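You operate a simulated robot arm through the tools that you are given. There is no shell and no other tool.

The job below is to be done with a simulated robot arm. You get a single attempt, and the scene is never put back.

Task
Put things in order on the long table. At the end: the grey spool stands on top of the red tape roll; the white bulb from the long table stands where the grey spool stood; the cream spool stands on top of the green bearing; the red clip box stands where the white bulb stood; whatever was shut is shut again. Leave all else as you found it, and nothing knocked over.

Only the result counts: the job must be done as asked and must still hold three seconds after the hand-in. Knocking over, shifting, dropping, spilling or breaking anything else fails it.

Robot
A 6-joint arm with a two-finger parallel gripper, fixed in place. Base frame: the origin is at the foot of the arm, x ahead of it, y to its left, z up; the work surface is at about z = 0. Units: m, degrees, N and s.
With the tool pointing down near the work surface it reaches from about 0.18 to 0.46 m from the base axis. Its first joint turns from -70.0 to 70.0 degrees. Payload 1.9 kg.
The tool frame sits at the grasp point between the pads (the TCP): z along the fingers, y along the line on which they close. The tips reach 0.023 m beyond it. Largest opening 0.094 m; finger width 0.038, thickness 0.01; the body of the gripper, 0.054 by 0.096 m, starts 0.039 m behind the TCP.
Orientation is that of the tool frame in the base frame, as a unit quaternion [w, x, y, z]. With the fingers straight down and closing along the base's y, the tool's x points along the base's -x, its y along +y and its z along -z.

Tools
- The arm moves only by the tool arm_command. Its argument "moves" is a list that holds one entry, the list of rows, each a list of 6 numbers: the shift along the base's x, y, z in units of 300 mm (1.0 is 300 mm), then the turn, a rotation vector about the base's x, y, z in units of 45 degrees (1.0 is 45 degrees). In form: [[[x, y, z, rx, ry, rz], ...]]. A call has 1 to 20 rows; each row is the pose to reach, as a shift and turn from the pose commanded when the call began. "jaw" is the finger opening in m, from 0 to 0.094, set as the call begins (left out, the last holds). A call with a number of a shift or a turn outside -1 to 1 is refused whole. A row lasts 0.2 s, in which the tool goes at most 0.05 m and 8.6 degrees; a call with a longer step from one row to the next is refused whole, and so is a gripper value outside its range. A pose out of reach is approached as far as the arm can. The call stops where the force on the tool passes 40 N (or 10 N more than at its start, if that is more) or the arm is blocked; 0.2 s more then pass. The fingers move at their own pace (about 0.108 m/s each) and stop on an object; they squeeze with about 34 N. The grip force told is the motor's: it shows also when the fingers shut on nothing. Time passes only in rows, and 0.2 s behind the last, so rows that repeat a pose let the fingers close. It gives the time, the measured TCP pose, the force on the tool (base axes), the opening and the grip force at its end, in the units of the frame above (readings bear some noise), with the torque about the TCP (base axes, N m) and any sound that the robot's microphone picked up.
- Cameras (640 x 400 px; columns grow to the right, rows downward): "scene" is fixed at [0.0601, 0.3098, 0.4332]; the picture's right is [-0.76, -0.65, 0.00], its down [-0.31, 0.36, -0.88] and it looks along [0.58, -0.66, -0.48] (base axes); focal length 315 px, centre (320, 200). "wrist" rides on the gripper at [0.086, 0.016, -0.074] in the tool frame; the picture's right is [-0.18, 0.98, 0.00], its down [-0.58, -0.11, -0.81] and it looks along [-0.79, -0.15, 0.59] (tool axes); focal length 243 px, centre (320, 200). There is no depth. A picture from a camera that has moved, and an enlarged one, comes with that camera's place and axes in the base frame and with its lens.
- get_image(camera): a new picture of that camera. No time passes.
- close_up(camera, box): a new picture of the part [left, top, right, bottom] of that camera's present view, enlarged. No time passes.
- sign_off(): hands the job in; it is judged then, once.

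Places have to be worked out from the pictures, the camera data and where the tool is seen. Open the gripper and draw the arm clear of the work before you hand the job in, unless the task says otherwise.

The tools are called after ">>>" by a JSON object that holds its "fn" and its "kwargs". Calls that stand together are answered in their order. arm_command: Moves the arm, as the interface text tells. Its arguments: {"type":"object","properties":{"moves":{"type":"array"},"jaw":{"type":"number"}},"required":["moves"]} The other tools are called the same way: get_image (camera) takes a picture; close_up (camera, box) takes an enlarged picture of a part of a camera's view; sign_off () hands the job in.

At the start:

```text
time: 0.0
tcp_pos: [0.2842, -0.1987, 0.2854]
ee_rot: [0.0, 0.0, 1.0, 0.0]
wrist_force: [-0.3, 0.4, -0.2]
wrist_torque: [-0.05, 0.01, 0.04]
grip_width: 0.094
grip_force: 0.1
```

scene: 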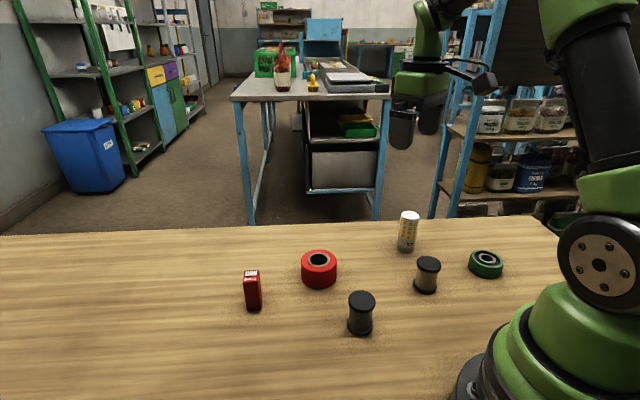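
wrist: 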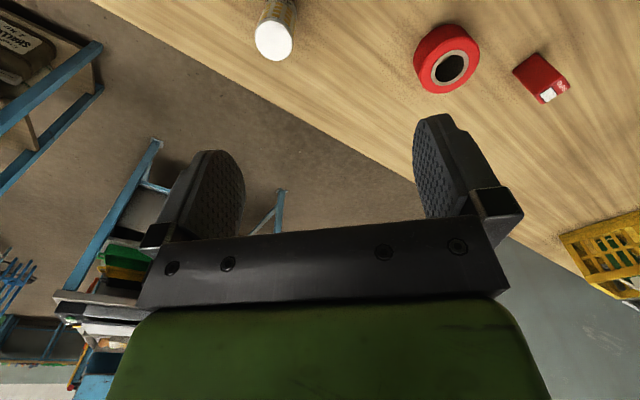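

The scene shows the red clip box, red tape roll, two spools, a white-topped bulb or can, and the green bearing. I'll enlarge the view to tell the spools apart and identify each object.

>>> {"fn": "close_up", "kwargs": {"camera": "scene", "box": [220, 200, 380, 350]}}

>>> {"fn": "close_up", "kwargs": {"camera": "scene", "box": [370, 190, 530, 310]}}

>>> {"fn": "get_image", "kwargs": {"camera": "wrist"}}

>>> {"fn": "close_up", "kwargs": {"camera": "scene", "box": [220, 0, 400, 120]}}

```text
2.67 times, centred on (300, 275) of scene
camera zoom: at [0.0601, 0.3098, 0.4332], right [-0.76, -0.65, 0.0], down [-0.31, 0.36, -0.88], along [0.58, -0.66, -0.48], focal length 841 px, centre (373, 0)
```

zoom: 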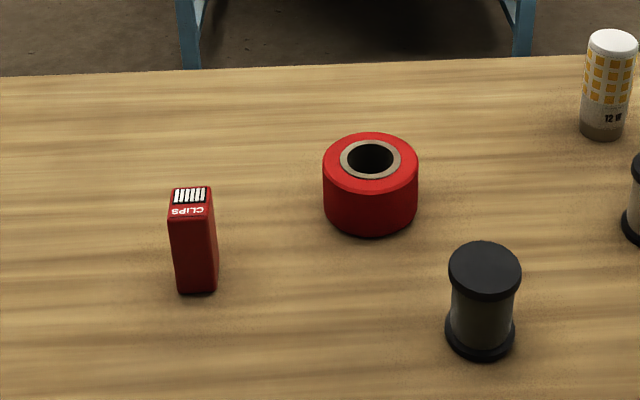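

```text
3.33 times, centred on (450, 250) of scene
camera zoom: at [0.0601, 0.3098, 0.4332], right [-0.76, -0.65, 0.0], down [-0.31, 0.36, -0.88], along [0.58, -0.66, -0.48], focal length 1051 px, centre (-113, 33)
```

zoom: 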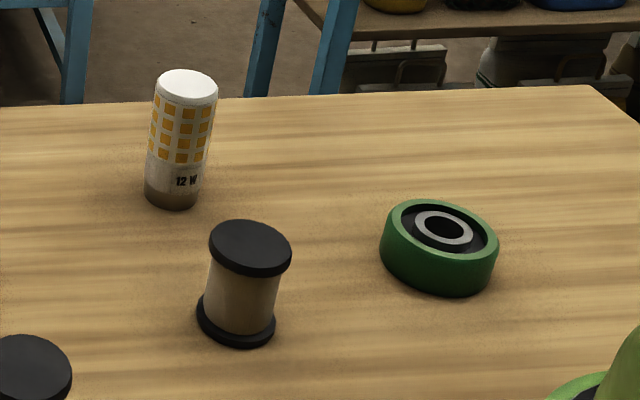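

```text
taken
camera wrist: at [0.1972, -0.1833, 0.3612], right [0.18, 0.98, 0.0], down [0.58, -0.11, 0.81], along [0.79, -0.15, -0.59], focal length 243 px, centre (320, 200)
```

wrist: 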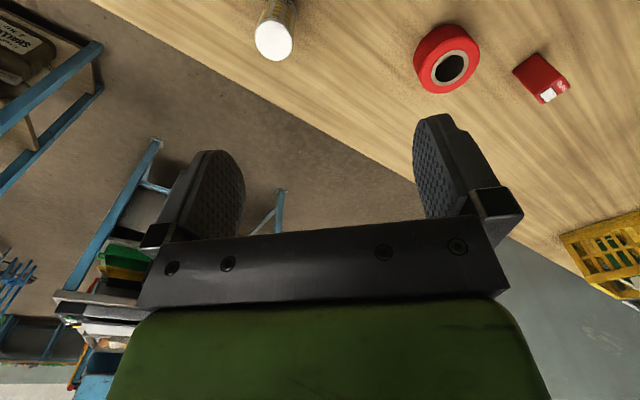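

```text
3.33 times, centred on (310, 60) of scene
camera zoom: at [0.0601, 0.3098, 0.4332], right [-0.76, -0.65, 0.0], down [-0.31, 0.36, -0.88], along [0.58, -0.66, -0.48], focal length 1051 px, centre (353, 667)
```

zoom: 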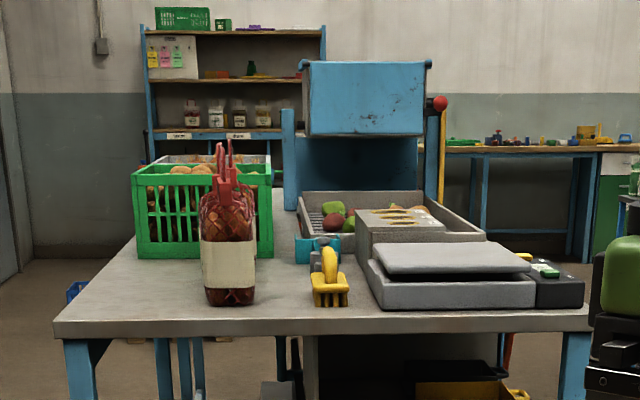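

The grey spool is the darker one at about (0.247, -0.008). The cream spool is at about (0.205, -0.164), the bulb at (0.291, -0.250), the bearing at (0.132, -0.291), the tape roll at (0.375, -0.049) and the clip box at (0.412, 0.081). I'll hover above the grey spool and refine its position with the wrist camera.

>>> {"fn": "arm_command", "kwargs": {"moves": [[[-0.031, 0.159, 0, 0, 0, 0], [-0.062, 0.318, 0, 0, 0, 0], [-0.092, 0.478, 0, 0, 0, 0], [-0.1233, 0.6367, 0, 0, 0, 0], [-0.1233, 0.6367, -0.15, 0, 0, 0], [-0.1233, 0.6367, -0.3, 0, 0, 0], [-0.1233, 0.6367, -0.43, 0, 0, 0], [-0.1233, 0.6367, -0.55, 0, 0, 0], [-0.1233, 0.6367, -0.55, 0, 0, 0]]], "jaw": 0.075}}

>>> {"fn": "get_image", "kwargs": {"camera": "wrist"}}

>>> {"fn": "get_image", "kwargs": {"camera": "scene"}}

```text
time: 2.0
tcp_pos: [0.2458, -0.0084, 0.1185]
ee_rot: [0.0, 0.0, 1.0, -0.001]
wrist_force: [-0.1, -0.4, 0.3]
wrist_torque: [0.02, -0.02, 0.0]
grip_width: 0.075
grip_force: 0.1
```

```text
taken
camera wrist: at [0.1587, 0.0076, 0.196], right [0.19, 0.98, 0.0], down [0.58, -0.11, 0.81], along [0.79, -0.15, -0.59], focal length 243 px, centre (320, 200)
```

wrist: 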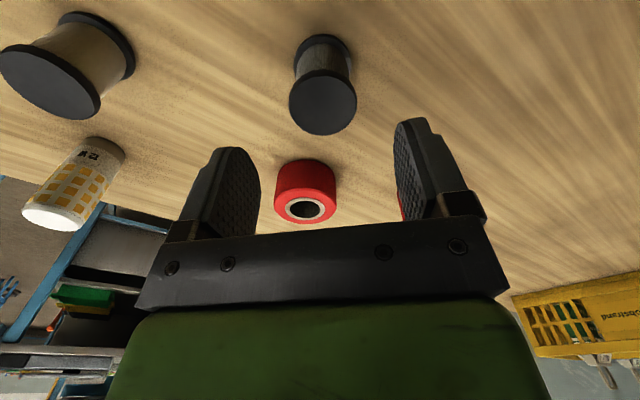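

```text
taken
```

scene: 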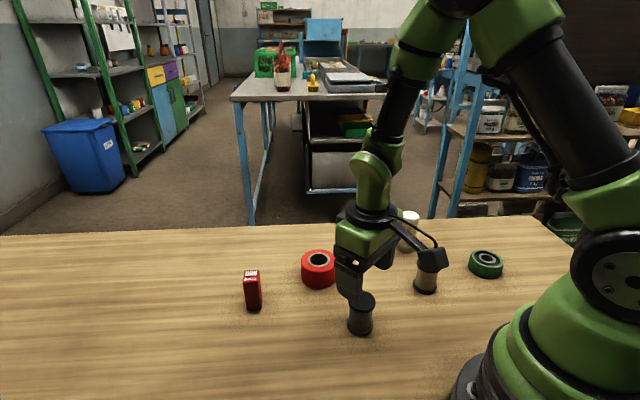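

The two cameras agree that the spool is at about (0.2465, -0.007), so it sits centred between the fingers. I'll descend to z ≈ 0.030, then close on it.

>>> {"fn": "arm_command", "kwargs": {"moves": [[[-0.002, 0.002, -0.1, 0, 0, 0], [-0.002, 0.002, -0.2, 0, 0, 0], [-0.002, 0.002, -0.27, 0, 0, 0], [-0.002, 0.002, -0.3, 0, 0, 0], [-0.002, 0.002, -0.3, 0, 0, 0]]]}}

>>> {"fn": "get_image", "kwargs": {"camera": "wrist"}}

>>> {"fn": "close_up", "kwargs": {"camera": "scene", "box": [280, 220, 440, 345]}}

```text
time: 3.2
tcp_pos: [0.2466, -0.0084, 0.0305]
ee_rot: [0.001, 0.0, 1.0, 0.0]
wrist_force: [-0.1, 0.1, 0.2]
wrist_torque: [0.03, 0.01, 0.01]
grip_width: 0.0752
grip_force: 0.2
```

```text
taken
camera wrist: at [0.1586, 0.0081, 0.1065], right [0.18, 0.98, 0.0], down [0.58, -0.11, 0.81], along [0.79, -0.15, -0.59], focal length 243 px, centre (320, 200)
```

wrist: 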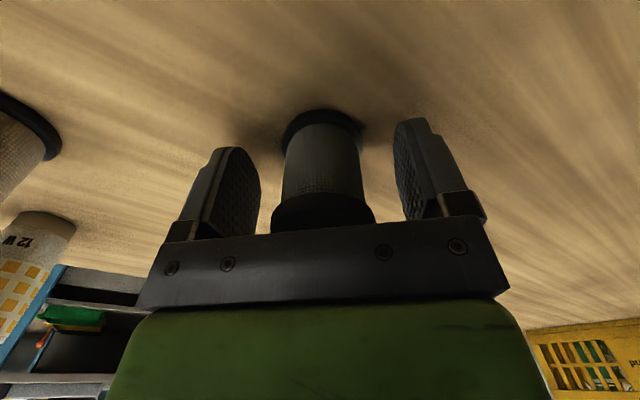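

```text
3.20 times, centred on (360, 282) of scene
camera zoom: at [0.0601, 0.3098, 0.4332], right [-0.76, -0.65, 0.0], down [-0.31, 0.36, -0.88], along [0.58, -0.66, -0.48], focal length 1009 px, centre (192, -64)
```

zoom: 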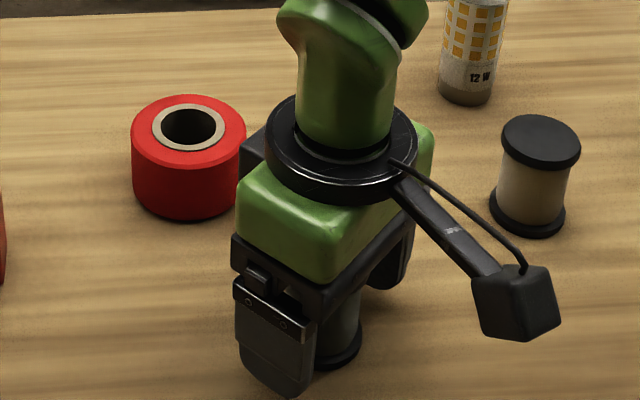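

The spool stands midway between the pads, so I'll close on it.

>>> {"fn": "arm_command", "kwargs": {"moves": [[[0, 0, 0, 0, 0, 0], [0, 0, 0, 0, 0, 0], [0, 0, 0, 0, 0, 0], [0, 0, 0, 0, 0, 0]]], "jaw": 0.01}}

>>> {"fn": "get_image", "kwargs": {"camera": "wrist"}}

```text
time: 4.2
tcp_pos: [0.246, -0.0088, 0.0305]
ee_rot: [0.0, 0.0, 1.0, 0.001]
wrist_force: [0.7, -0.1, 0.4]
wrist_torque: [0.03, -0.01, 0.01]
grip_width: 0.0428
grip_force: 33.3
```

```text
taken
camera wrist: at [0.1586, 0.0081, 0.1067], right [0.18, 0.98, 0.0], down [0.58, -0.11, 0.81], along [0.79, -0.15, -0.59], focal length 243 px, centre (320, 200)
```

wrist: 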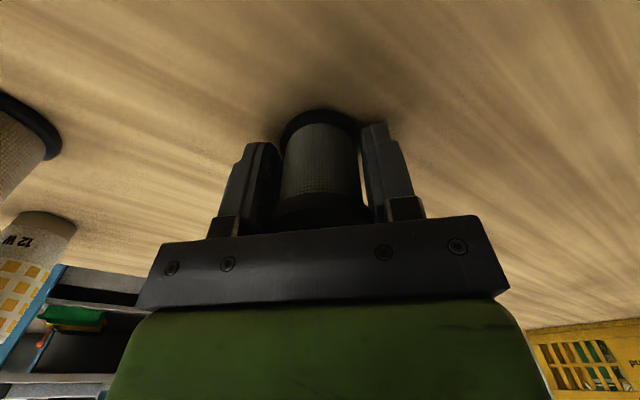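

The spool is held, with 0.0428 m across its flanges; its original place is about (0.246, -0.0085). I'll lift it and hover over the tape roll at about (0.376, -0.051).

>>> {"fn": "arm_command", "kwargs": {"moves": [[[0, 0, 0.05, 0, 0, 0], [0, 0, 0.15, 0, 0, 0], [0, 0, 0.25, 0, 0, 0], [0, 0, 0.3333, 0, 0, 0], [0.1, -0.035, 0.3333, 0, 0, 0], [0.22, -0.075, 0.3333, 0, 0, 0], [0.34, -0.11, 0.3333, 0, 0, 0], [0.4333, -0.1417, 0.3333, 0, 0, 0], [0.4333, -0.1417, 0.3, 0, 0, 0], [0.4333, -0.1417, 0.25, 0, 0, 0], [0.4333, -0.1417, 0.25, 0, 0, 0]]]}}

>>> {"fn": "get_image", "kwargs": {"camera": "wrist"}}

>>> {"fn": "close_up", "kwargs": {"camera": "scene", "box": [240, 200, 400, 300]}}

```text
time: 6.6
tcp_pos: [0.3762, -0.0499, 0.1056]
ee_rot: [0.0, 0.001, 1.0, 0.001]
wrist_force: [0.7, -0.2, 0.2]
wrist_torque: [0.0, 0.0, 0.01]
grip_width: 0.0427
grip_force: 33.6
```

```text
taken
camera wrist: at [0.2891, -0.0344, 0.181], right [0.18, 0.98, 0.0], down [0.58, -0.11, 0.81], along [0.79, -0.15, -0.59], focal length 243 px, centre (320, 200)
```

wrist: 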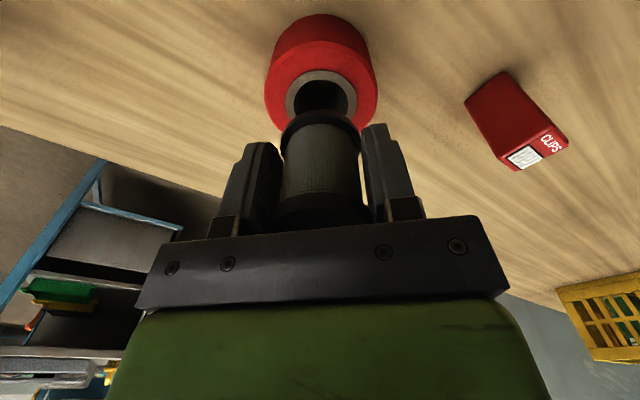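

```text
4.00 times, centred on (320, 250) of scene
camera zoom: at [0.0601, 0.3098, 0.4332], right [-0.76, -0.65, 0.0], down [-0.31, 0.36, -0.88], along [0.58, -0.66, -0.48], focal length 1261 px, centre (320, 0)
```

zoom: 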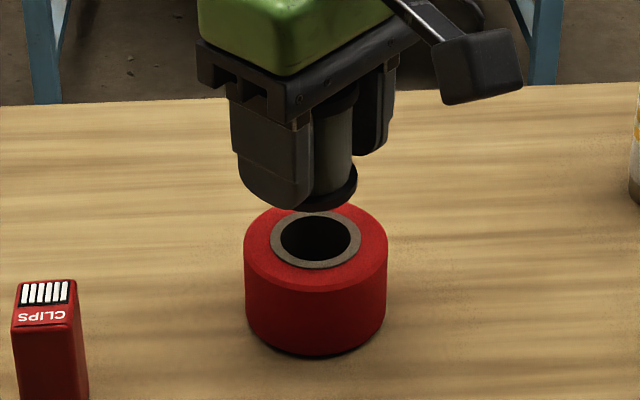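

Both views put the tape roll's centre about 2.5 mm nearer the base in x than the spool, with y aligned. I'll correct that and lower to just above contact.

>>> {"fn": "arm_command", "kwargs": {"moves": [[[-0.008, 0.0017, -0.03, 0, 0, 0], [-0.008, 0.0017, -0.06, 0, 0, 0], [-0.008, 0.0017, -0.085, 0, 0, 0], [-0.008, 0.0017, -0.0967, 0, 0, 0], [-0.008, 0.0017, -0.0967, 0, 0, 0]]]}}

>>> {"fn": "get_image", "kwargs": {"camera": "wrist"}}

>>> {"fn": "close_up", "kwargs": {"camera": "scene", "box": [270, 220, 366, 280]}}

```text
time: 7.8
tcp_pos: [0.3735, -0.0498, 0.0764]
ee_rot: [0.0, 0.0, 1.0, 0.0]
wrist_force: [-0.5, 0.1, -0.6]
wrist_torque: [0.02, -0.03, 0.01]
grip_width: 0.0428
grip_force: 34.0
```

```text
taken
camera wrist: at [0.2862, -0.0337, 0.1526], right [0.18, 0.98, 0.0], down [0.58, -0.11, 0.81], along [0.79, -0.15, -0.59], focal length 243 px, centre (320, 200)
```

wrist: 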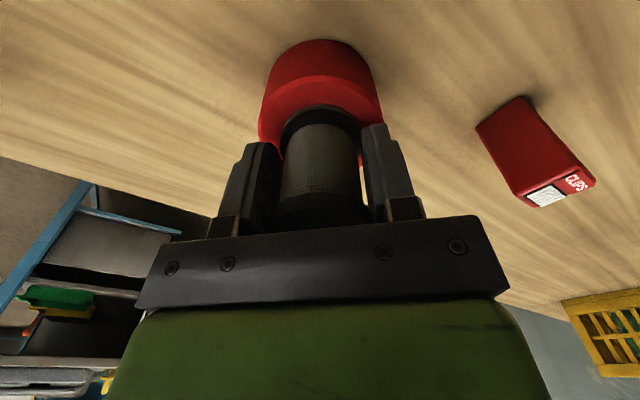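

```text
6.67 times, centred on (318, 250) of scene
camera zoom: at [0.0601, 0.3098, 0.4332], right [-0.76, -0.65, 0.0], down [-0.31, 0.36, -0.88], along [0.58, -0.66, -0.48], focal length 2102 px, centre (333, -133)
```

zoom: 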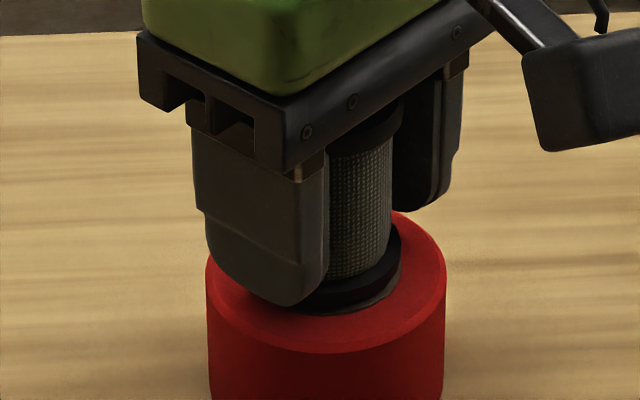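

The spool looks concentric with the roll and is a few millimetres above it. I'll lower in 1 mm steps and watch the force.

>>> {"fn": "arm_command", "kwargs": {"moves": [[[0, 0, -0.0033, 0, 0, 0], [0, 0, -0.0067, 0, 0, 0], [0, 0, -0.0083, 0, 0, 0], [0, 0, -0.0083, 0, 0, 0]]]}}

>>> {"fn": "close_up", "kwargs": {"camera": "scene", "box": [270, 220, 366, 280]}}

```text
time: 8.8
tcp_pos: [0.3742, -0.0493, 0.074]
ee_rot: [0.001, 0.001, 1.0, 0.0]
wrist_force: [-0.6, 0.2, 10.8]
wrist_torque: [-0.01, 0.03, 0.04]
grip_width: 0.0425
grip_force: 33.8
```

```text
6.67 times, centred on (318, 250) of scene
camera zoom: at [0.0601, 0.3098, 0.4332], right [-0.76, -0.65, 0.0], down [-0.31, 0.36, -0.88], along [0.58, -0.66, -0.48], focal length 2102 px, centre (333, -133)
```

zoom: 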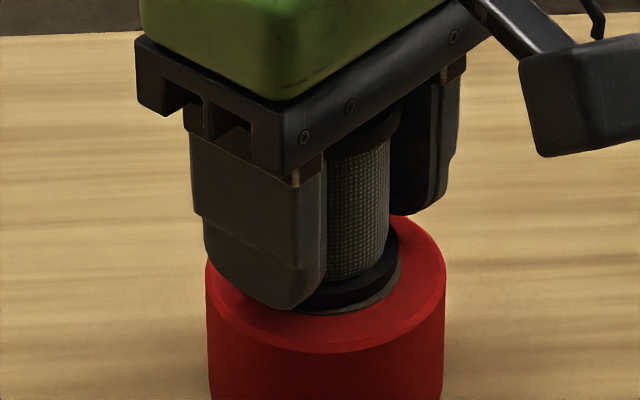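

There is 10.8 N of contact, so the spool is seated. I'll open a little and rise straight up.

>>> {"fn": "arm_command", "kwargs": {"moves": [[[0, 0, 0.001, 0, 0, 0], [0, 0, 0.001, 0, 0, 0], [0, 0, 0.001, 0, 0, 0], [0, 0, 0.05, 0, 0, 0], [0, 0, 0.15, 0, 0, 0], [0, 0, 0.27, 0, 0, 0], [0, 0, 0.4, 0, 0, 0], [0, 0, 0.4, 0, 0, 0]]], "jaw": 0.068}}

>>> {"fn": "get_image", "kwargs": {"camera": "wrist"}}

>>> {"fn": "get_image", "kwargs": {"camera": "scene"}}

>>> {"fn": "close_up", "kwargs": {"camera": "scene", "box": [270, 200, 366, 290]}}

```text
time: 10.6
tcp_pos: [0.3734, -0.05, 0.1929]
ee_rot: [0.001, 0.001, 1.0, 0.0]
wrist_force: [0.0, 0.5, 1.1]
wrist_torque: [-0.01, 0.01, -0.01]
grip_width: 0.0678
grip_force: 0.0
```

```text
taken
camera wrist: at [0.2875, -0.0341, 0.2696], right [0.18, 0.98, 0.0], down [0.58, -0.11, 0.81], along [0.79, -0.15, -0.59], focal length 243 px, centre (320, 200)
```

wrist: 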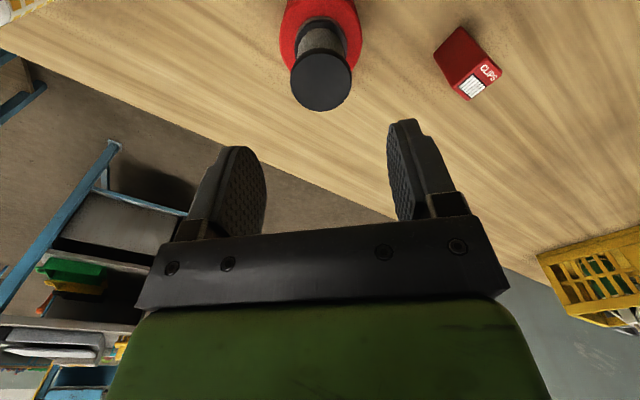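

```text
taken
```

scene: 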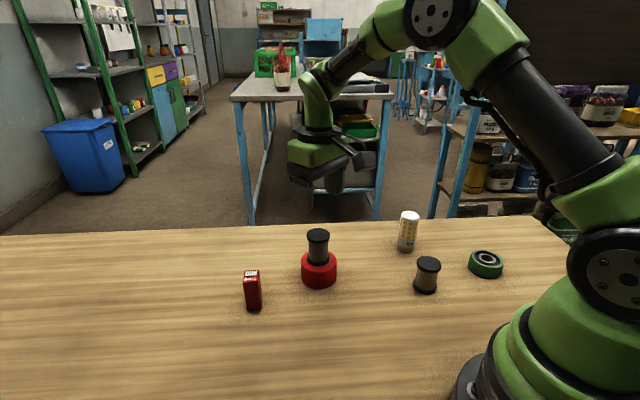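

```text
4.44 times, centred on (318, 245) of scene
camera zoom: at [0.0601, 0.3098, 0.4332], right [-0.76, -0.65, 0.0], down [-0.31, 0.36, -0.88], along [0.58, -0.66, -0.48], focal length 1402 px, centre (329, 0)
```

zoom: 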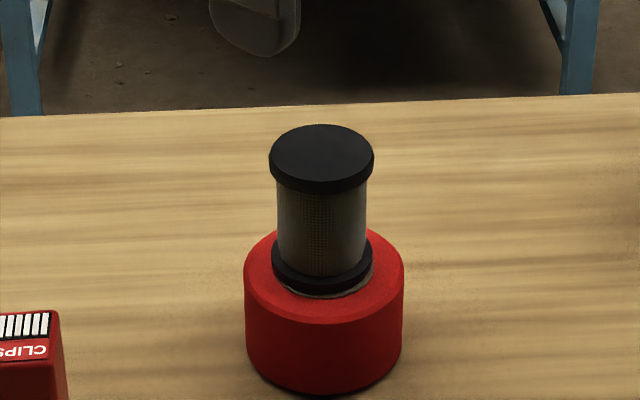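

The grey spool stands centred on the tape roll. Next I'll hover above the bulb at about (0.291, -0.250).

>>> {"fn": "arm_command", "kwargs": {"moves": [[[-0.055, -0.133, 0, 0, 0, 0], [-0.11, -0.266, 0, 0, 0, 0], [-0.165, -0.4, 0, 0, 0, 0], [-0.22, -0.533, 0, 0, 0, 0], [-0.2753, -0.666, 0, 0, 0, 0], [-0.2753, -0.666, -0.08, 0, 0, 0], [-0.2753, -0.666, -0.145, 0, 0, 0], [-0.2753, -0.666, -0.145, 0, 0, 0]]], "jaw": 0.08}}

>>> {"fn": "get_image", "kwargs": {"camera": "wrist"}}

>>> {"fn": "close_up", "kwargs": {"camera": "scene", "box": [370, 190, 530, 310]}}

```text
time: 12.4
tcp_pos: [0.2913, -0.2495, 0.1511]
ee_rot: [0.0, 0.0, 1.0, 0.0]
wrist_force: [0.2, 0.2, -0.6]
wrist_torque: [0.01, -0.02, -0.02]
grip_width: 0.0798
grip_force: 0.1
```

```text
taken
camera wrist: at [0.2044, -0.2332, 0.2261], right [0.18, 0.98, 0.0], down [0.58, -0.11, 0.81], along [0.79, -0.15, -0.59], focal length 243 px, centre (320, 200)
```

wrist: 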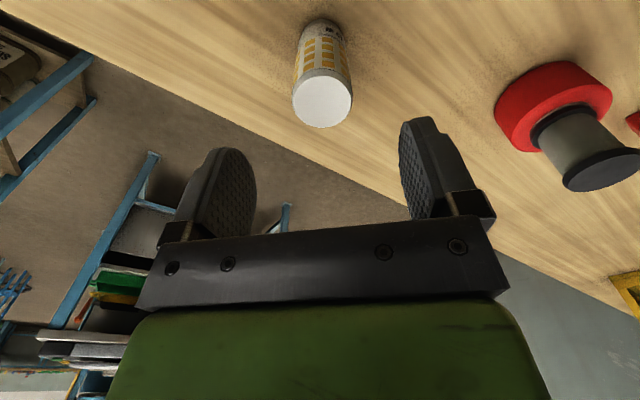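

```text
3.33 times, centred on (450, 250) of scene
camera zoom: at [0.0601, 0.3098, 0.4332], right [-0.76, -0.65, 0.0], down [-0.31, 0.36, -0.88], along [0.58, -0.66, -0.48], focal length 1051 px, centre (-113, 33)
```

zoom: 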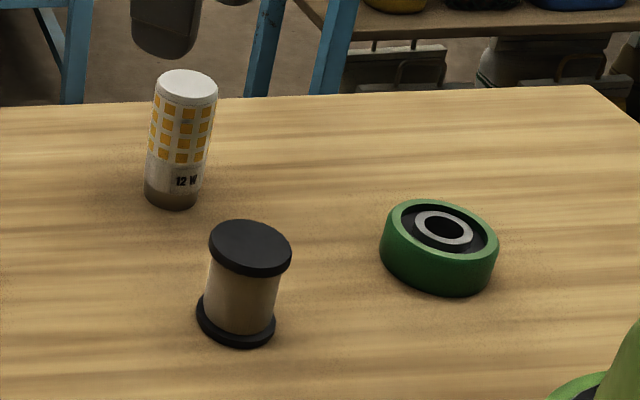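

Wrist and scene views agree on the bulb at about (0.291, -0.249). I'll descend to z = 0.05 with the fingers either side of it.

>>> {"fn": "arm_command", "kwargs": {"moves": [[[0.0, 0.003, -0.1, 0, 0, 0], [0, 0.003, -0.2, 0, 0, 0], [0, 0.003, -0.29, 0, 0, 0], [0, 0.003, -0.3333, 0, 0, 0], [0, 0.003, -0.3333, 0, 0, 0]]]}}

>>> {"fn": "get_image", "kwargs": {"camera": "wrist"}}

>>> {"fn": "close_up", "kwargs": {"camera": "scene", "box": [350, 180, 490, 300]}}

```text
time: 13.6
tcp_pos: [0.2904, -0.2481, 0.0496]
ee_rot: [0.0, 0.0, 1.0, 0.0]
wrist_force: [-0.2, -0.9, 0.1]
wrist_torque: [-0.03, 0.01, 0.01]
grip_width: 0.0803
grip_force: 0.0
```

```text
taken
camera wrist: at [0.2042, -0.2323, 0.1255], right [0.18, 0.98, 0.0], down [0.58, -0.11, 0.81], along [0.79, -0.15, -0.59], focal length 243 px, centre (320, 200)
```

wrist: 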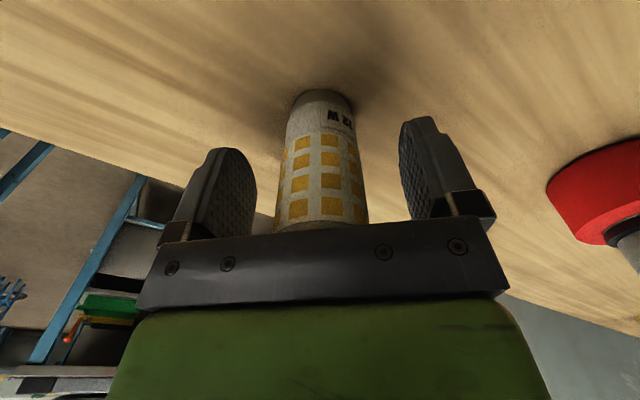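

```text
3.33 times, centred on (420, 240) of scene
camera zoom: at [0.0601, 0.3098, 0.4332], right [-0.76, -0.65, 0.0], down [-0.31, 0.36, -0.88], along [0.58, -0.66, -0.48], focal length 1051 px, centre (-13, 67)
```

zoom: 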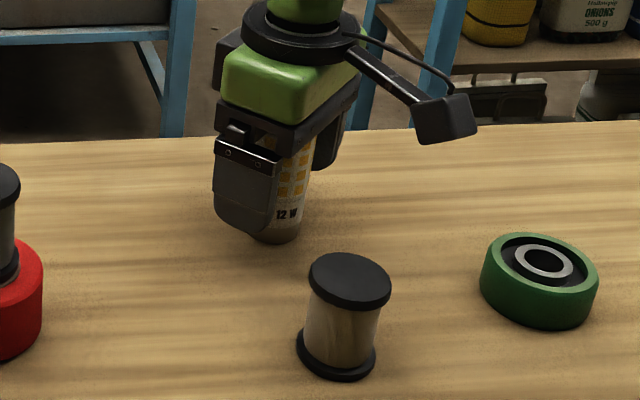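

The bulb is centred between the pads, so I'll close on it.

>>> {"fn": "arm_command", "kwargs": {"moves": [[[0, 0, 0, 0, 0, 0], [0, 0, 0, 0, 0, 0], [0, 0, 0, 0, 0, 0], [0, 0, 0, 0, 0, 0]]], "jaw": 0.01}}

>>> {"fn": "get_image", "kwargs": {"camera": "wrist"}}

```text
time: 14.6
tcp_pos: [0.292, -0.2486, 0.0489]
ee_rot: [0.001, 0.001, 1.0, 0.0]
wrist_force: [0.0, -0.4, 0.2]
wrist_torque: [0.02, 0.01, 0.03]
grip_width: 0.0368
grip_force: 33.7
```

```text
taken
camera wrist: at [0.2042, -0.2323, 0.1258], right [0.18, 0.98, 0.0], down [0.58, -0.11, 0.81], along [0.79, -0.15, -0.59], focal length 243 px, centre (320, 200)
```

wrist: 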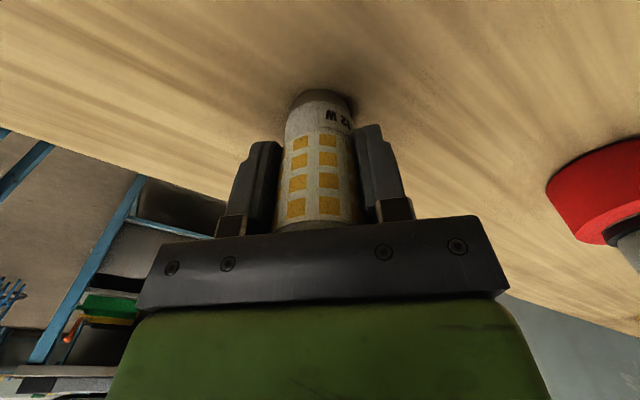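

The bulb is held, 0.037 m wide, and stood at about (0.291, -0.2487). I'll lift it, carry it to the grey spool's old place at (0.246, -0.0085) and stop about 3 mm above the table.

>>> {"fn": "arm_command", "kwargs": {"moves": [[[0, 0, 0.05, 0, 0, 0], [0, 0, 0.15, 0, 0, 0], [0, 0, 0.2667, 0, 0, 0], [-0.03, 0.16, 0.2667, 0, 0, 0], [-0.06, 0.32, 0.2667, 0, 0, 0], [-0.09, 0.48, 0.2667, 0, 0, 0], [-0.12, 0.64, 0.2667, 0, 0, 0], [-0.15, 0.8, 0.2667, 0, 0, 0], [-0.15, 0.8, 0.2667, 0, 0, 0], [-0.15, 0.8, 0.17, 0, 0, 0], [-0.15, 0.8, 0.07, 0, 0, 0], [-0.15, 0.8, 0.02, 0, 0, 0], [-0.15, 0.8, 0.01, 0, 0, 0], [-0.15, 0.8, 0.01, 0, 0, 0]]]}}

>>> {"fn": "get_image", "kwargs": {"camera": "wrist"}}

>>> {"fn": "close_up", "kwargs": {"camera": "scene", "box": [280, 220, 440, 345]}}

```text
time: 17.6
tcp_pos: [0.2454, -0.0097, 0.053]
ee_rot: [0.0, 0.0, 1.0, -0.001]
wrist_force: [-0.6, -0.1, -0.9]
wrist_torque: [0.02, 0.01, 0.03]
grip_width: 0.0369
grip_force: 33.9
```

```text
taken
camera wrist: at [0.1585, 0.0068, 0.129], right [0.18, 0.98, 0.0], down [0.58, -0.11, 0.81], along [0.79, -0.15, -0.59], focal length 243 px, centre (320, 200)
```

wrist: 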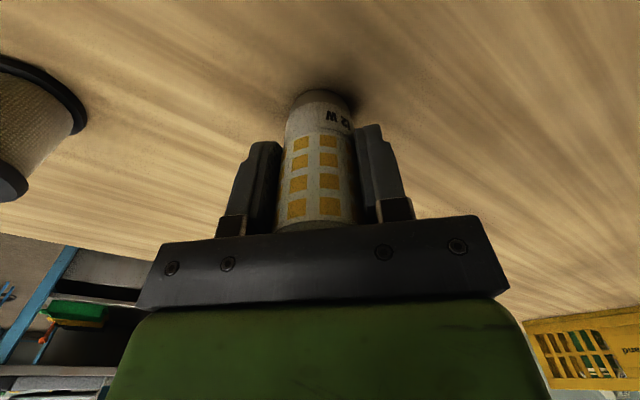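

```text
3.20 times, centred on (360, 282) of scene
camera zoom: at [0.0601, 0.3098, 0.4332], right [-0.76, -0.65, 0.0], down [-0.31, 0.36, -0.88], along [0.58, -0.66, -0.48], focal length 1009 px, centre (192, -64)
```

zoom: 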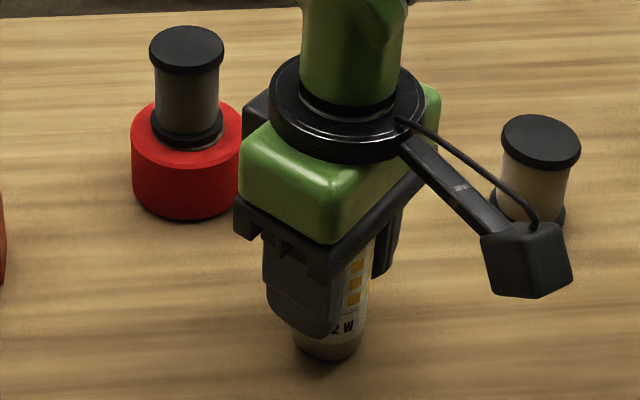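

The camera pose shows y about 1.2 mm short of where the spool was gripped. I'll correct that and lower to contact.

>>> {"fn": "arm_command", "kwargs": {"moves": [[[0, 0.004, -0.003, 0, 0, 0], [0, 0.004, -0.007, 0, 0, 0], [0, 0.004, -0.0105, 0, 0, 0], [0, 0.004, -0.0115, 0, 0, 0], [0, 0.004, -0.0115, 0, 0, 0]]]}}

>>> {"fn": "close_up", "kwargs": {"camera": "wrist", "box": [220, 50, 420, 180]}}

```text
time: 18.8
tcp_pos: [0.2466, -0.0084, 0.0497]
ee_rot: [0.0, 0.0, 1.0, 0.0]
wrist_force: [-2.5, 0.6, 9.8]
wrist_torque: [-0.11, 0.12, 0.03]
grip_width: 0.0368
grip_force: 33.9
```

```text
3.08 times, centred on (320, 115) of wrist
camera zoom: at [0.1591, 0.0084, 0.1258], right [0.18, 0.98, 0.0], down [0.58, -0.11, 0.81], along [0.79, -0.15, -0.59], focal length 746 px, centre (320, 462)
```

zoom: 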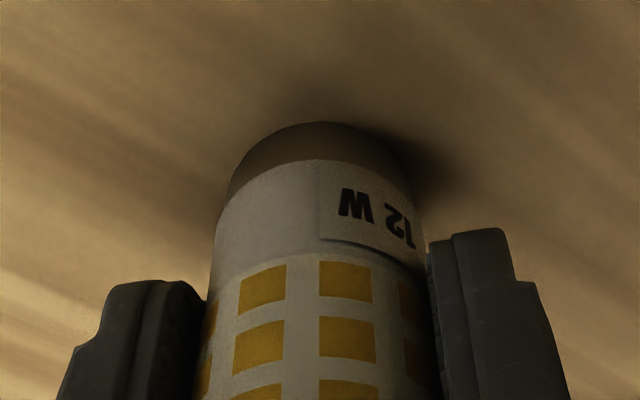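

The base is on the table with 9.8 N of contact. I'll release and rise straight up.

>>> {"fn": "arm_command", "kwargs": {"moves": [[[0, 0, 0.002, 0, 0, 0], [0, 0, 0.002, 0, 0, 0], [0, 0, 0.002, 0, 0, 0], [0, 0, 0.05, 0, 0, 0], [0, 0, 0.15, 0, 0, 0], [0, 0, 0.27, 0, 0, 0], [0, 0, 0.4, 0, 0, 0], [0, 0, 0.5, 0, 0, 0], [0, 0, 0.5, 0, 0, 0]]], "jaw": 0.075}}

>>> {"fn": "get_image", "kwargs": {"camera": "wrist"}}

>>> {"fn": "get_image", "kwargs": {"camera": "scene"}}

>>> {"fn": "close_up", "kwargs": {"camera": "scene", "box": [220, 200, 380, 350]}}

```text
time: 20.8
tcp_pos: [0.2444, -0.0068, 0.2021]
ee_rot: [0.0, 0.0, 1.0, 0.0]
wrist_force: [0.1, -1.0, -0.3]
wrist_torque: [-0.01, -0.02, 0.0]
grip_width: 0.075
grip_force: 0.1
```

```text
taken
camera wrist: at [0.1573, 0.0102, 0.2773], right [0.18, 0.98, 0.0], down [0.58, -0.11, 0.81], along [0.79, -0.15, -0.59], focal length 243 px, centre (320, 200)
```

wrist: 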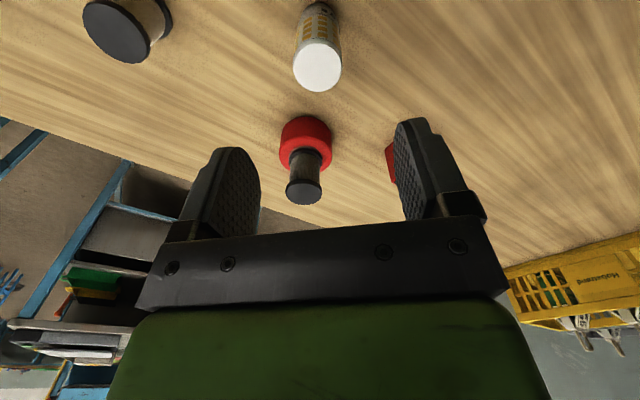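

```text
taken
```

scene: 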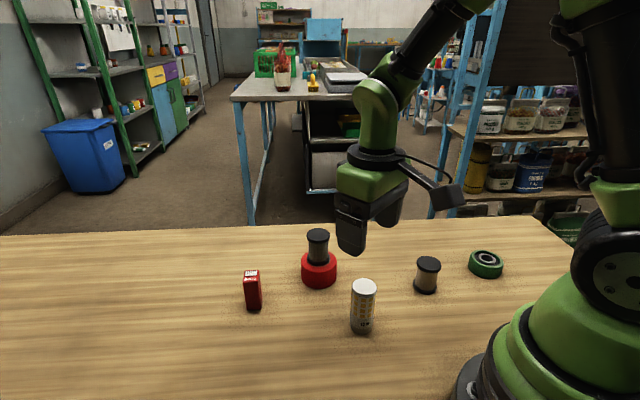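

```text
2.67 times, centred on (300, 275) of scene
camera zoom: at [0.0601, 0.3098, 0.4332], right [-0.76, -0.65, 0.0], down [-0.31, 0.36, -0.88], along [0.58, -0.66, -0.48], focal length 841 px, centre (373, 0)
```

zoom: 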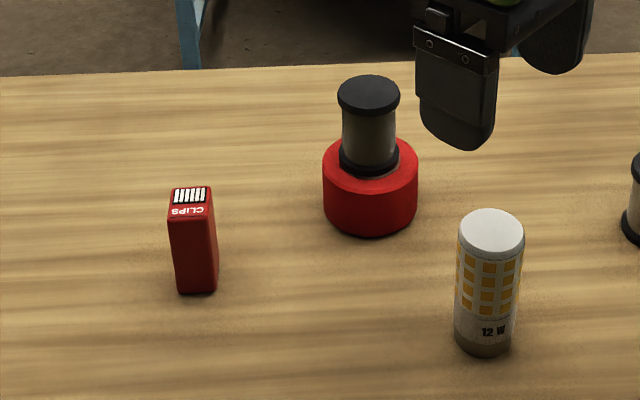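

The bulb stands upright. I'll compare its base position with the spool's old spot in a close-up, and look at the clip box's orientation.

>>> {"fn": "close_up", "kwargs": {"camera": "scene", "box": [330, 270, 394, 340]}}

>>> {"fn": "close_up", "kwargs": {"camera": "scene", "box": [220, 260, 284, 320]}}

```text
5.71 times, centred on (362, 305) of scene
camera zoom: at [0.0601, 0.3098, 0.4332], right [-0.76, -0.65, 0.0], down [-0.31, 0.36, -0.88], along [0.58, -0.66, -0.48], focal length 1802 px, centre (80, -400)
```

zoom: 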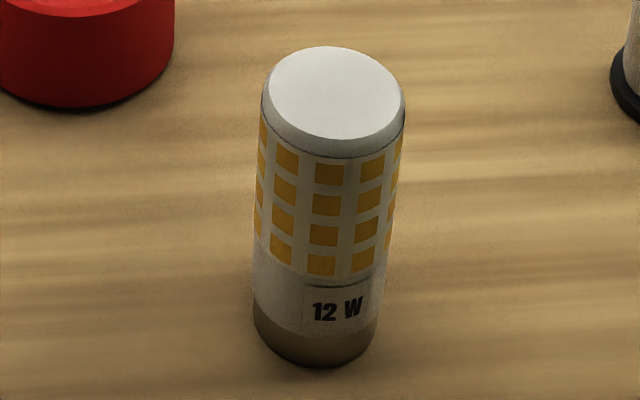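

```text
6.67 times, centred on (252, 290) of scene
camera zoom: at [0.0601, 0.3098, 0.4332], right [-0.76, -0.65, 0.0], down [-0.31, 0.36, -0.88], along [0.58, -0.66, -0.48], focal length 2102 px, centre (773, -400)
```

zoom: 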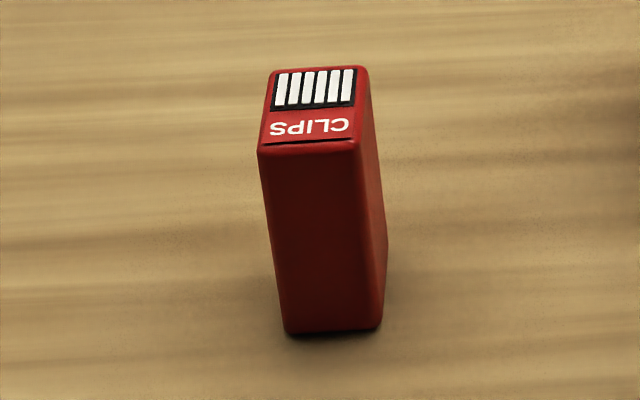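

The bulb's base is within about 2–3 mm of the spool's old spot. The clip box is about 0.025 × 0.032 × 0.064 m, centred near (0.416, 0.077) and turned about 45°. I'll hover over it with the tool turned -45° about z.

>>> {"fn": "arm_command", "kwargs": {"moves": [[[0.095, 0.0465, 0, 0, 0, -0.167], [0.19, 0.093, 0, 0, 0, -0.333], [0.286, 0.1395, 0, 0, 0, -0.5], [0.381, 0.186, 0, 0, 0, -0.667], [0.476, 0.2325, 0, 0, 0, -0.833], [0.5717, 0.279, 0, 0, 0, -1.0], [0.5717, 0.279, -0.1, 0, 0, -1.0], [0.5717, 0.279, -0.2, 0, 0, -1.0], [0.5717, 0.279, -0.2, 0, 0, -1.0]]], "jaw": 0.07}}

>>> {"fn": "get_image", "kwargs": {"camera": "wrist"}}

>>> {"fn": "get_image", "kwargs": {"camera": "scene"}}

```text
time: 22.8
tcp_pos: [0.4175, 0.0775, 0.1398]
ee_rot: [0.0, 0.383, 0.924, 0.0]
wrist_force: [0.0, 0.9, 0.5]
wrist_torque: [0.02, 0.0, 0.01]
grip_width: 0.0704
grip_force: 0.1
```

```text
taken
camera wrist: at [0.3677, 0.1497, 0.2166], right [0.83, 0.56, 0.0], down [0.33, -0.49, 0.81], along [0.46, -0.67, -0.59], focal length 243 px, centre (320, 200)
```

wrist: 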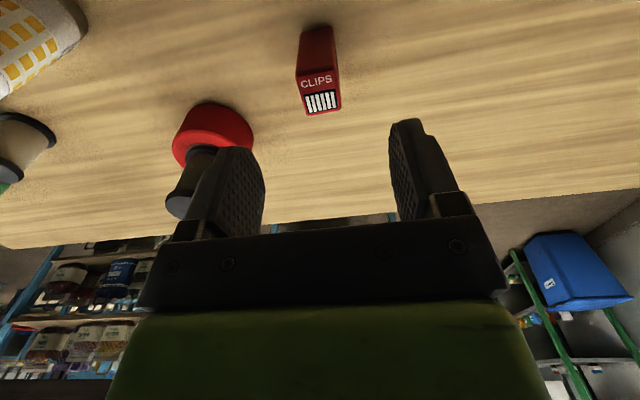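

```text
taken
```

scene: 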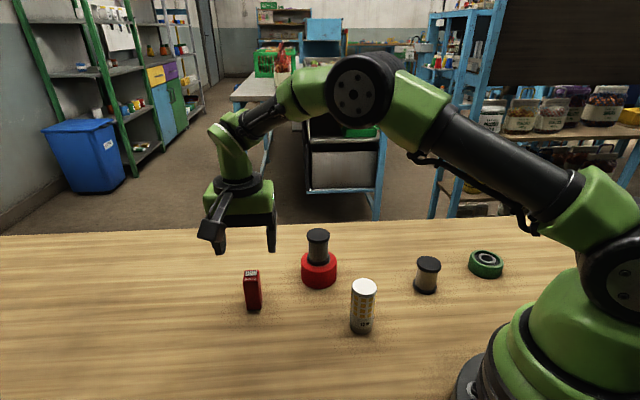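

I'll take a close-up in the wrist view to measure the box's centre and yaw relative to the fingers.

>>> {"fn": "close_up", "kwargs": {"camera": "wrist", "box": [270, 10, 370, 130]}}

```text
3.33 times, centred on (320, 70) of wrist
camera zoom: at [0.3677, 0.1497, 0.2166], right [0.83, 0.56, 0.0], down [0.33, -0.49, 0.81], along [0.46, -0.67, -0.59], focal length 809 px, centre (320, 633)
```

zoom: 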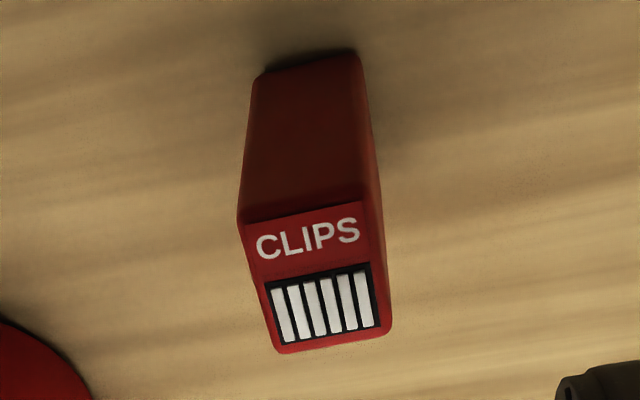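

The box centre is at about (0.417, 0.0765) with yaw of about 45°, matching the gripper. I'll descend to z ≈ 0.035 around it.

>>> {"fn": "arm_command", "kwargs": {"moves": [[[-0.002, -0.003, -0.1, 0, 0, 0], [-0.002, -0.003, -0.2, 0, 0, 0], [-0.002, -0.003, -0.3, 0, 0, 0], [-0.002, -0.003, -0.35, 0, 0, 0], [-0.002, -0.003, -0.35, 0, 0, 0]]]}}

>>> {"fn": "get_image", "kwargs": {"camera": "wrist"}}

>>> {"fn": "close_up", "kwargs": {"camera": "scene", "box": [190, 200, 350, 320]}}

```text
time: 24.0
tcp_pos: [0.4197, 0.0774, 0.0338]
ee_rot: [0.0, 0.383, 0.924, 0.001]
wrist_force: [-0.2, -0.1, 1.0]
wrist_torque: [0.02, 0.02, 0.01]
grip_width: 0.0702
grip_force: 0.1
```

```text
taken
camera wrist: at [0.3678, 0.1495, 0.1106], right [0.83, 0.56, 0.0], down [0.33, -0.49, 0.81], along [0.46, -0.67, -0.59], focal length 243 px, centre (320, 200)
```

wrist: 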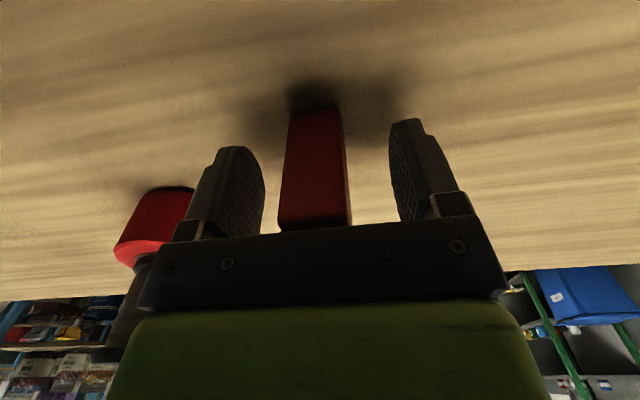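

```text
3.33 times, centred on (270, 260) of scene
camera zoom: at [0.0601, 0.3098, 0.4332], right [-0.76, -0.65, 0.0], down [-0.31, 0.36, -0.88], along [0.58, -0.66, -0.48], focal length 1051 px, centre (487, 0)
```

zoom: 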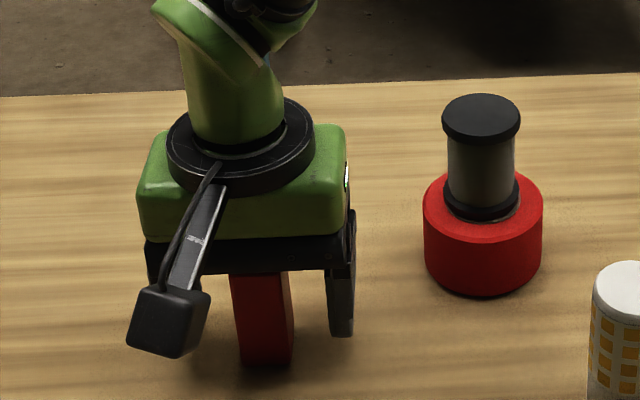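

The box sits between the pads with room on both sides, so I'll close on it.

>>> {"fn": "arm_command", "kwargs": {"moves": [[[0, 0, 0, 0, 0, 0], [0, 0, 0, 0, 0, 0], [0, 0, 0, 0, 0, 0], [0, 0, 0, 0, 0, 0]]], "jaw": 0.005}}

>>> {"fn": "get_image", "kwargs": {"camera": "wrist"}}

```text
time: 25.0
tcp_pos: [0.419, 0.0781, 0.0356]
ee_rot: [0.0, 0.383, 0.924, 0.0]
wrist_force: [0.0, -0.8, 0.0]
wrist_torque: [0.01, 0.0, -0.03]
grip_width: 0.0253
grip_force: 33.7
```

```text
taken
camera wrist: at [0.3678, 0.1494, 0.1109], right [0.83, 0.56, 0.0], down [0.33, -0.49, 0.81], along [0.46, -0.67, -0.59], focal length 243 px, centre (320, 200)
```

wrist: 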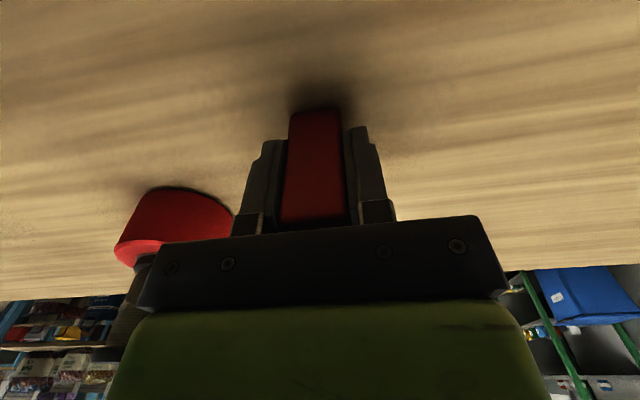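

The box is held, 0.0253 m wide. I'll lift it well above the stacked spool, whose top is about 0.10 m, and travel toward the bulb's old place.

>>> {"fn": "arm_command", "kwargs": {"moves": [[[0, 0, 0.05, 0, 0, 0], [0, 0, 0.17, 0, 0, 0], [0, 0, 0.3, 0, 0, 0], [0, 0, 0.44, 0, 0, 0], [0, 0, 0.583, 0, 0, 0], [0, 0, 0.583, 0, 0, 0], [-0.044, -0.112, 0.583, 0, 0, 0], [-0.088, -0.224, 0.583, 0, 0, 0], [-0.132, -0.336, 0.583, 0, 0, 0], [-0.176, -0.448, 0.583, 0, 0, 0], [-0.22, -0.56, 0.583, 0, 0, 0], [-0.268, -0.68, 0.583, 0, 0, 0], [-0.32, -0.82, 0.583, 0, 0, 0], [-0.32, -0.82, 0.583, 0, 0, 0]]]}}

>>> {"fn": "get_image", "kwargs": {"camera": "scene"}}

```text
time: 28.0
tcp_pos: [0.3193, -0.1717, 0.2106]
ee_rot: [-0.001, 0.383, 0.924, 0.0]
wrist_force: [-0.1, -0.5, -0.3]
wrist_torque: [0.01, -0.01, 0.0]
grip_width: 0.0253
grip_force: 34.3
```

```text
taken
```

scene: 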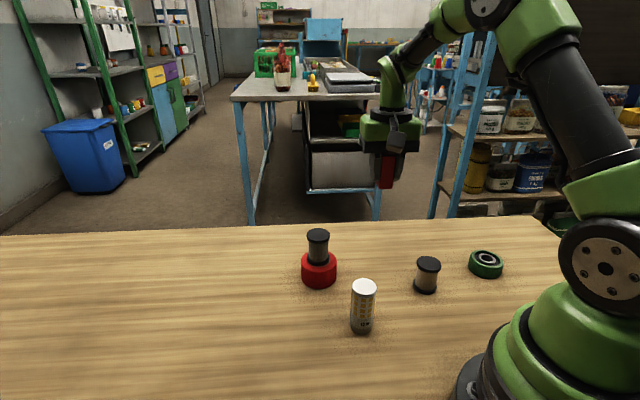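

All is clear. I'll move above the bulb's old spot at (0.291, -0.2487) and lower to a few millimetres above the table.

>>> {"fn": "arm_command", "kwargs": {"moves": [[[-0.0472, -0.128, 0, 0, 0, 0], [-0.0943, -0.2567, 0, 0, 0, 0], [-0.0943, -0.2567, 0, 0, 0, 0], [-0.0943, -0.2567, -0.14, 0, 0, 0], [-0.0943, -0.2567, -0.28, 0, 0, 0], [-0.0943, -0.2567, -0.4, 0, 0, 0], [-0.0943, -0.2567, -0.5, 0, 0, 0], [-0.0943, -0.2567, -0.55, 0, 0, 0], [-0.0943, -0.2567, -0.565, 0, 0, 0], [-0.0943, -0.2567, -0.565, 0, 0, 0]]]}}

>>> {"fn": "get_image", "kwargs": {"camera": "wrist"}}

>>> {"fn": "close_up", "kwargs": {"camera": "scene", "box": [350, 180, 490, 300]}}

```text
time: 30.2
tcp_pos: [0.2941, -0.2468, 0.0399]
ee_rot: [0.0, 0.383, 0.924, 0.0]
wrist_force: [-1.0, 0.4, -0.9]
wrist_torque: [-0.04, -0.02, 0.03]
grip_width: 0.0251
grip_force: 34.1
```

```text
taken
camera wrist: at [0.2433, -0.175, 0.1154], right [0.83, 0.56, 0.0], down [0.33, -0.49, 0.81], along [0.46, -0.67, -0.59], focal length 243 px, centre (320, 200)
```

wrist: 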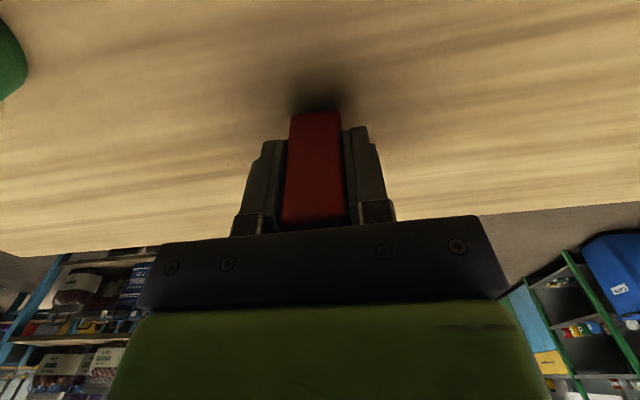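

```text
3.33 times, centred on (420, 240) of scene
camera zoom: at [0.0601, 0.3098, 0.4332], right [-0.76, -0.65, 0.0], down [-0.31, 0.36, -0.88], along [0.58, -0.66, -0.48], focal length 1051 px, centre (-13, 67)
```

zoom: 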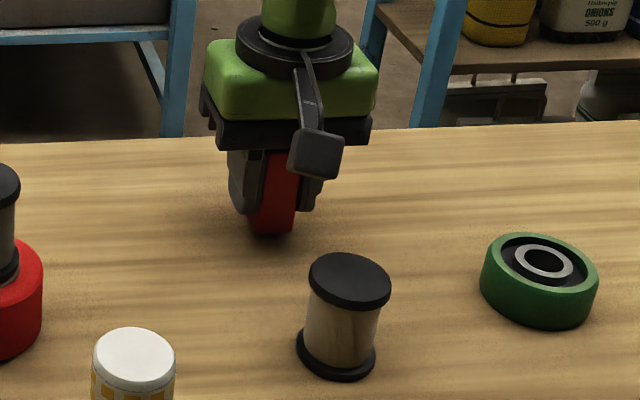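

The tool reads about 2 mm off in x and y, so I'll correct that and lower to contact in small steps.

>>> {"fn": "arm_command", "kwargs": {"moves": [[[-0.0077, -0.0057, 0, 0, 0, 0], [-0.0077, -0.0057, -0.006, 0, 0, 0], [-0.0077, -0.0057, -0.011, 0, 0, 0], [-0.0077, -0.0057, -0.015, 0, 0, 0], [-0.0077, -0.0057, -0.018, 0, 0, 0], [-0.0077, -0.0057, -0.018, 0, 0, 0]]]}}

>>> {"fn": "get_image", "kwargs": {"camera": "wrist"}}

```text
time: 31.6
tcp_pos: [0.2919, -0.249, 0.034]
ee_rot: [0.0, 0.383, 0.924, 0.0]
wrist_force: [-0.4, -0.1, 1.6]
wrist_torque: [0.01, 0.06, 0.03]
grip_width: 0.0252
grip_force: 34.1
```

```text
taken
camera wrist: at [0.2408, -0.1772, 0.1107], right [0.83, 0.56, 0.0], down [0.33, -0.49, 0.81], along [0.46, -0.67, -0.59], focal length 243 px, centre (320, 200)
```

wrist: 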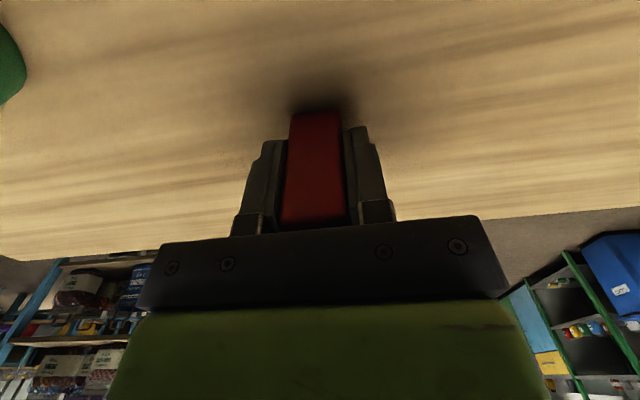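

There is just light contact, so I'll press another 0.7 mm to make sure the box is seated.

>>> {"fn": "arm_command", "kwargs": {"moves": [[[0, 0, -0.0015, 0, 0, 0], [0, 0, -0.0025, 0, 0, 0], [0, 0, -0.0025, 0, 0, 0]]]}}

```text
time: 32.4
tcp_pos: [0.2924, -0.2502, 0.0344]
ee_rot: [0.001, 0.382, 0.924, -0.001]
wrist_force: [-7.2, 4.3, 27.1]
wrist_torque: [0.17, 0.24, 0.01]
grip_width: 0.0254
grip_force: 34.5
```

It is firmly seated at 27 N. I'll back off 0.7 mm to relieve the load before opening.

>>> {"fn": "arm_command", "kwargs": {"moves": [[[0, 0, 0.0023, 0, 0, 0], [0, 0, 0.0023, 0, 0, 0]]]}}

```text
time: 33.0
tcp_pos: [0.2915, -0.2506, 0.0349]
ee_rot: [0.0, 0.382, 0.924, 0.0]
wrist_force: [2.5, -2.9, 9.7]
wrist_torque: [-0.1, -0.11, 0.03]
grip_width: 0.0252
grip_force: 34.2
```

The load is down to about 10 N, so I'll open and rise straight up.

>>> {"fn": "arm_command", "kwargs": {"moves": [[[0, 0, 0.001, 0, 0, 0], [0, 0, 0.001, 0, 0, 0], [0, 0, 0.001, 0, 0, 0], [0, 0, 0.05, 0, 0, 0], [0, 0, 0.15, 0, 0, 0], [0, 0, 0.27, 0, 0, 0], [0, 0, 0.4, 0, 0, 0], [0, 0, 0.5, 0, 0, 0], [0, 0, 0.5, 0, 0, 0]]], "jaw": 0.055}}

>>> {"fn": "get_image", "kwargs": {"camera": "wrist"}}

>>> {"fn": "close_up", "kwargs": {"camera": "scene", "box": [370, 190, 530, 310]}}

```text
time: 35.0
tcp_pos: [0.2929, -0.2518, 0.1868]
ee_rot: [0.0, 0.383, 0.924, 0.0]
wrist_force: [-0.3, -0.9, 0.4]
wrist_torque: [-0.01, -0.01, 0.01]
grip_width: 0.0547
grip_force: 0.0
```

```text
taken
camera wrist: at [0.2429, -0.1784, 0.2621], right [0.83, 0.56, 0.0], down [0.33, -0.49, 0.81], along [0.46, -0.67, -0.59], focal length 243 px, centre (320, 200)
```

wrist: 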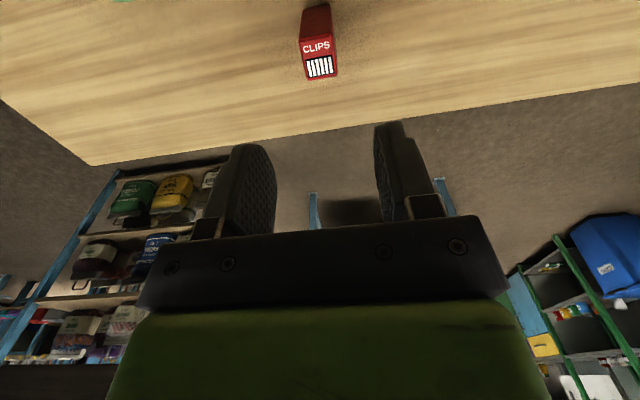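

```text
3.33 times, centred on (450, 250) of scene
camera zoom: at [0.0601, 0.3098, 0.4332], right [-0.76, -0.65, 0.0], down [-0.31, 0.36, -0.88], along [0.58, -0.66, -0.48], focal length 1051 px, centre (-113, 33)
```

zoom: 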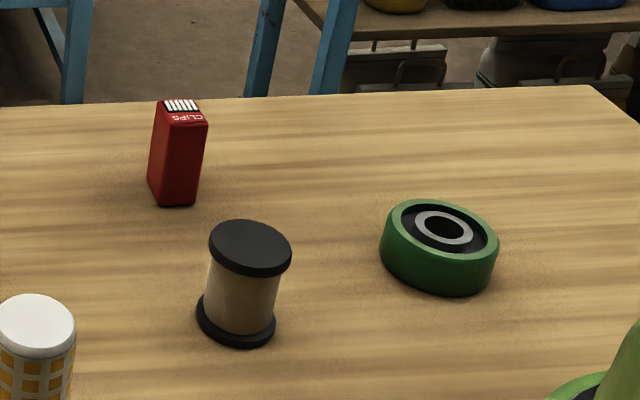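

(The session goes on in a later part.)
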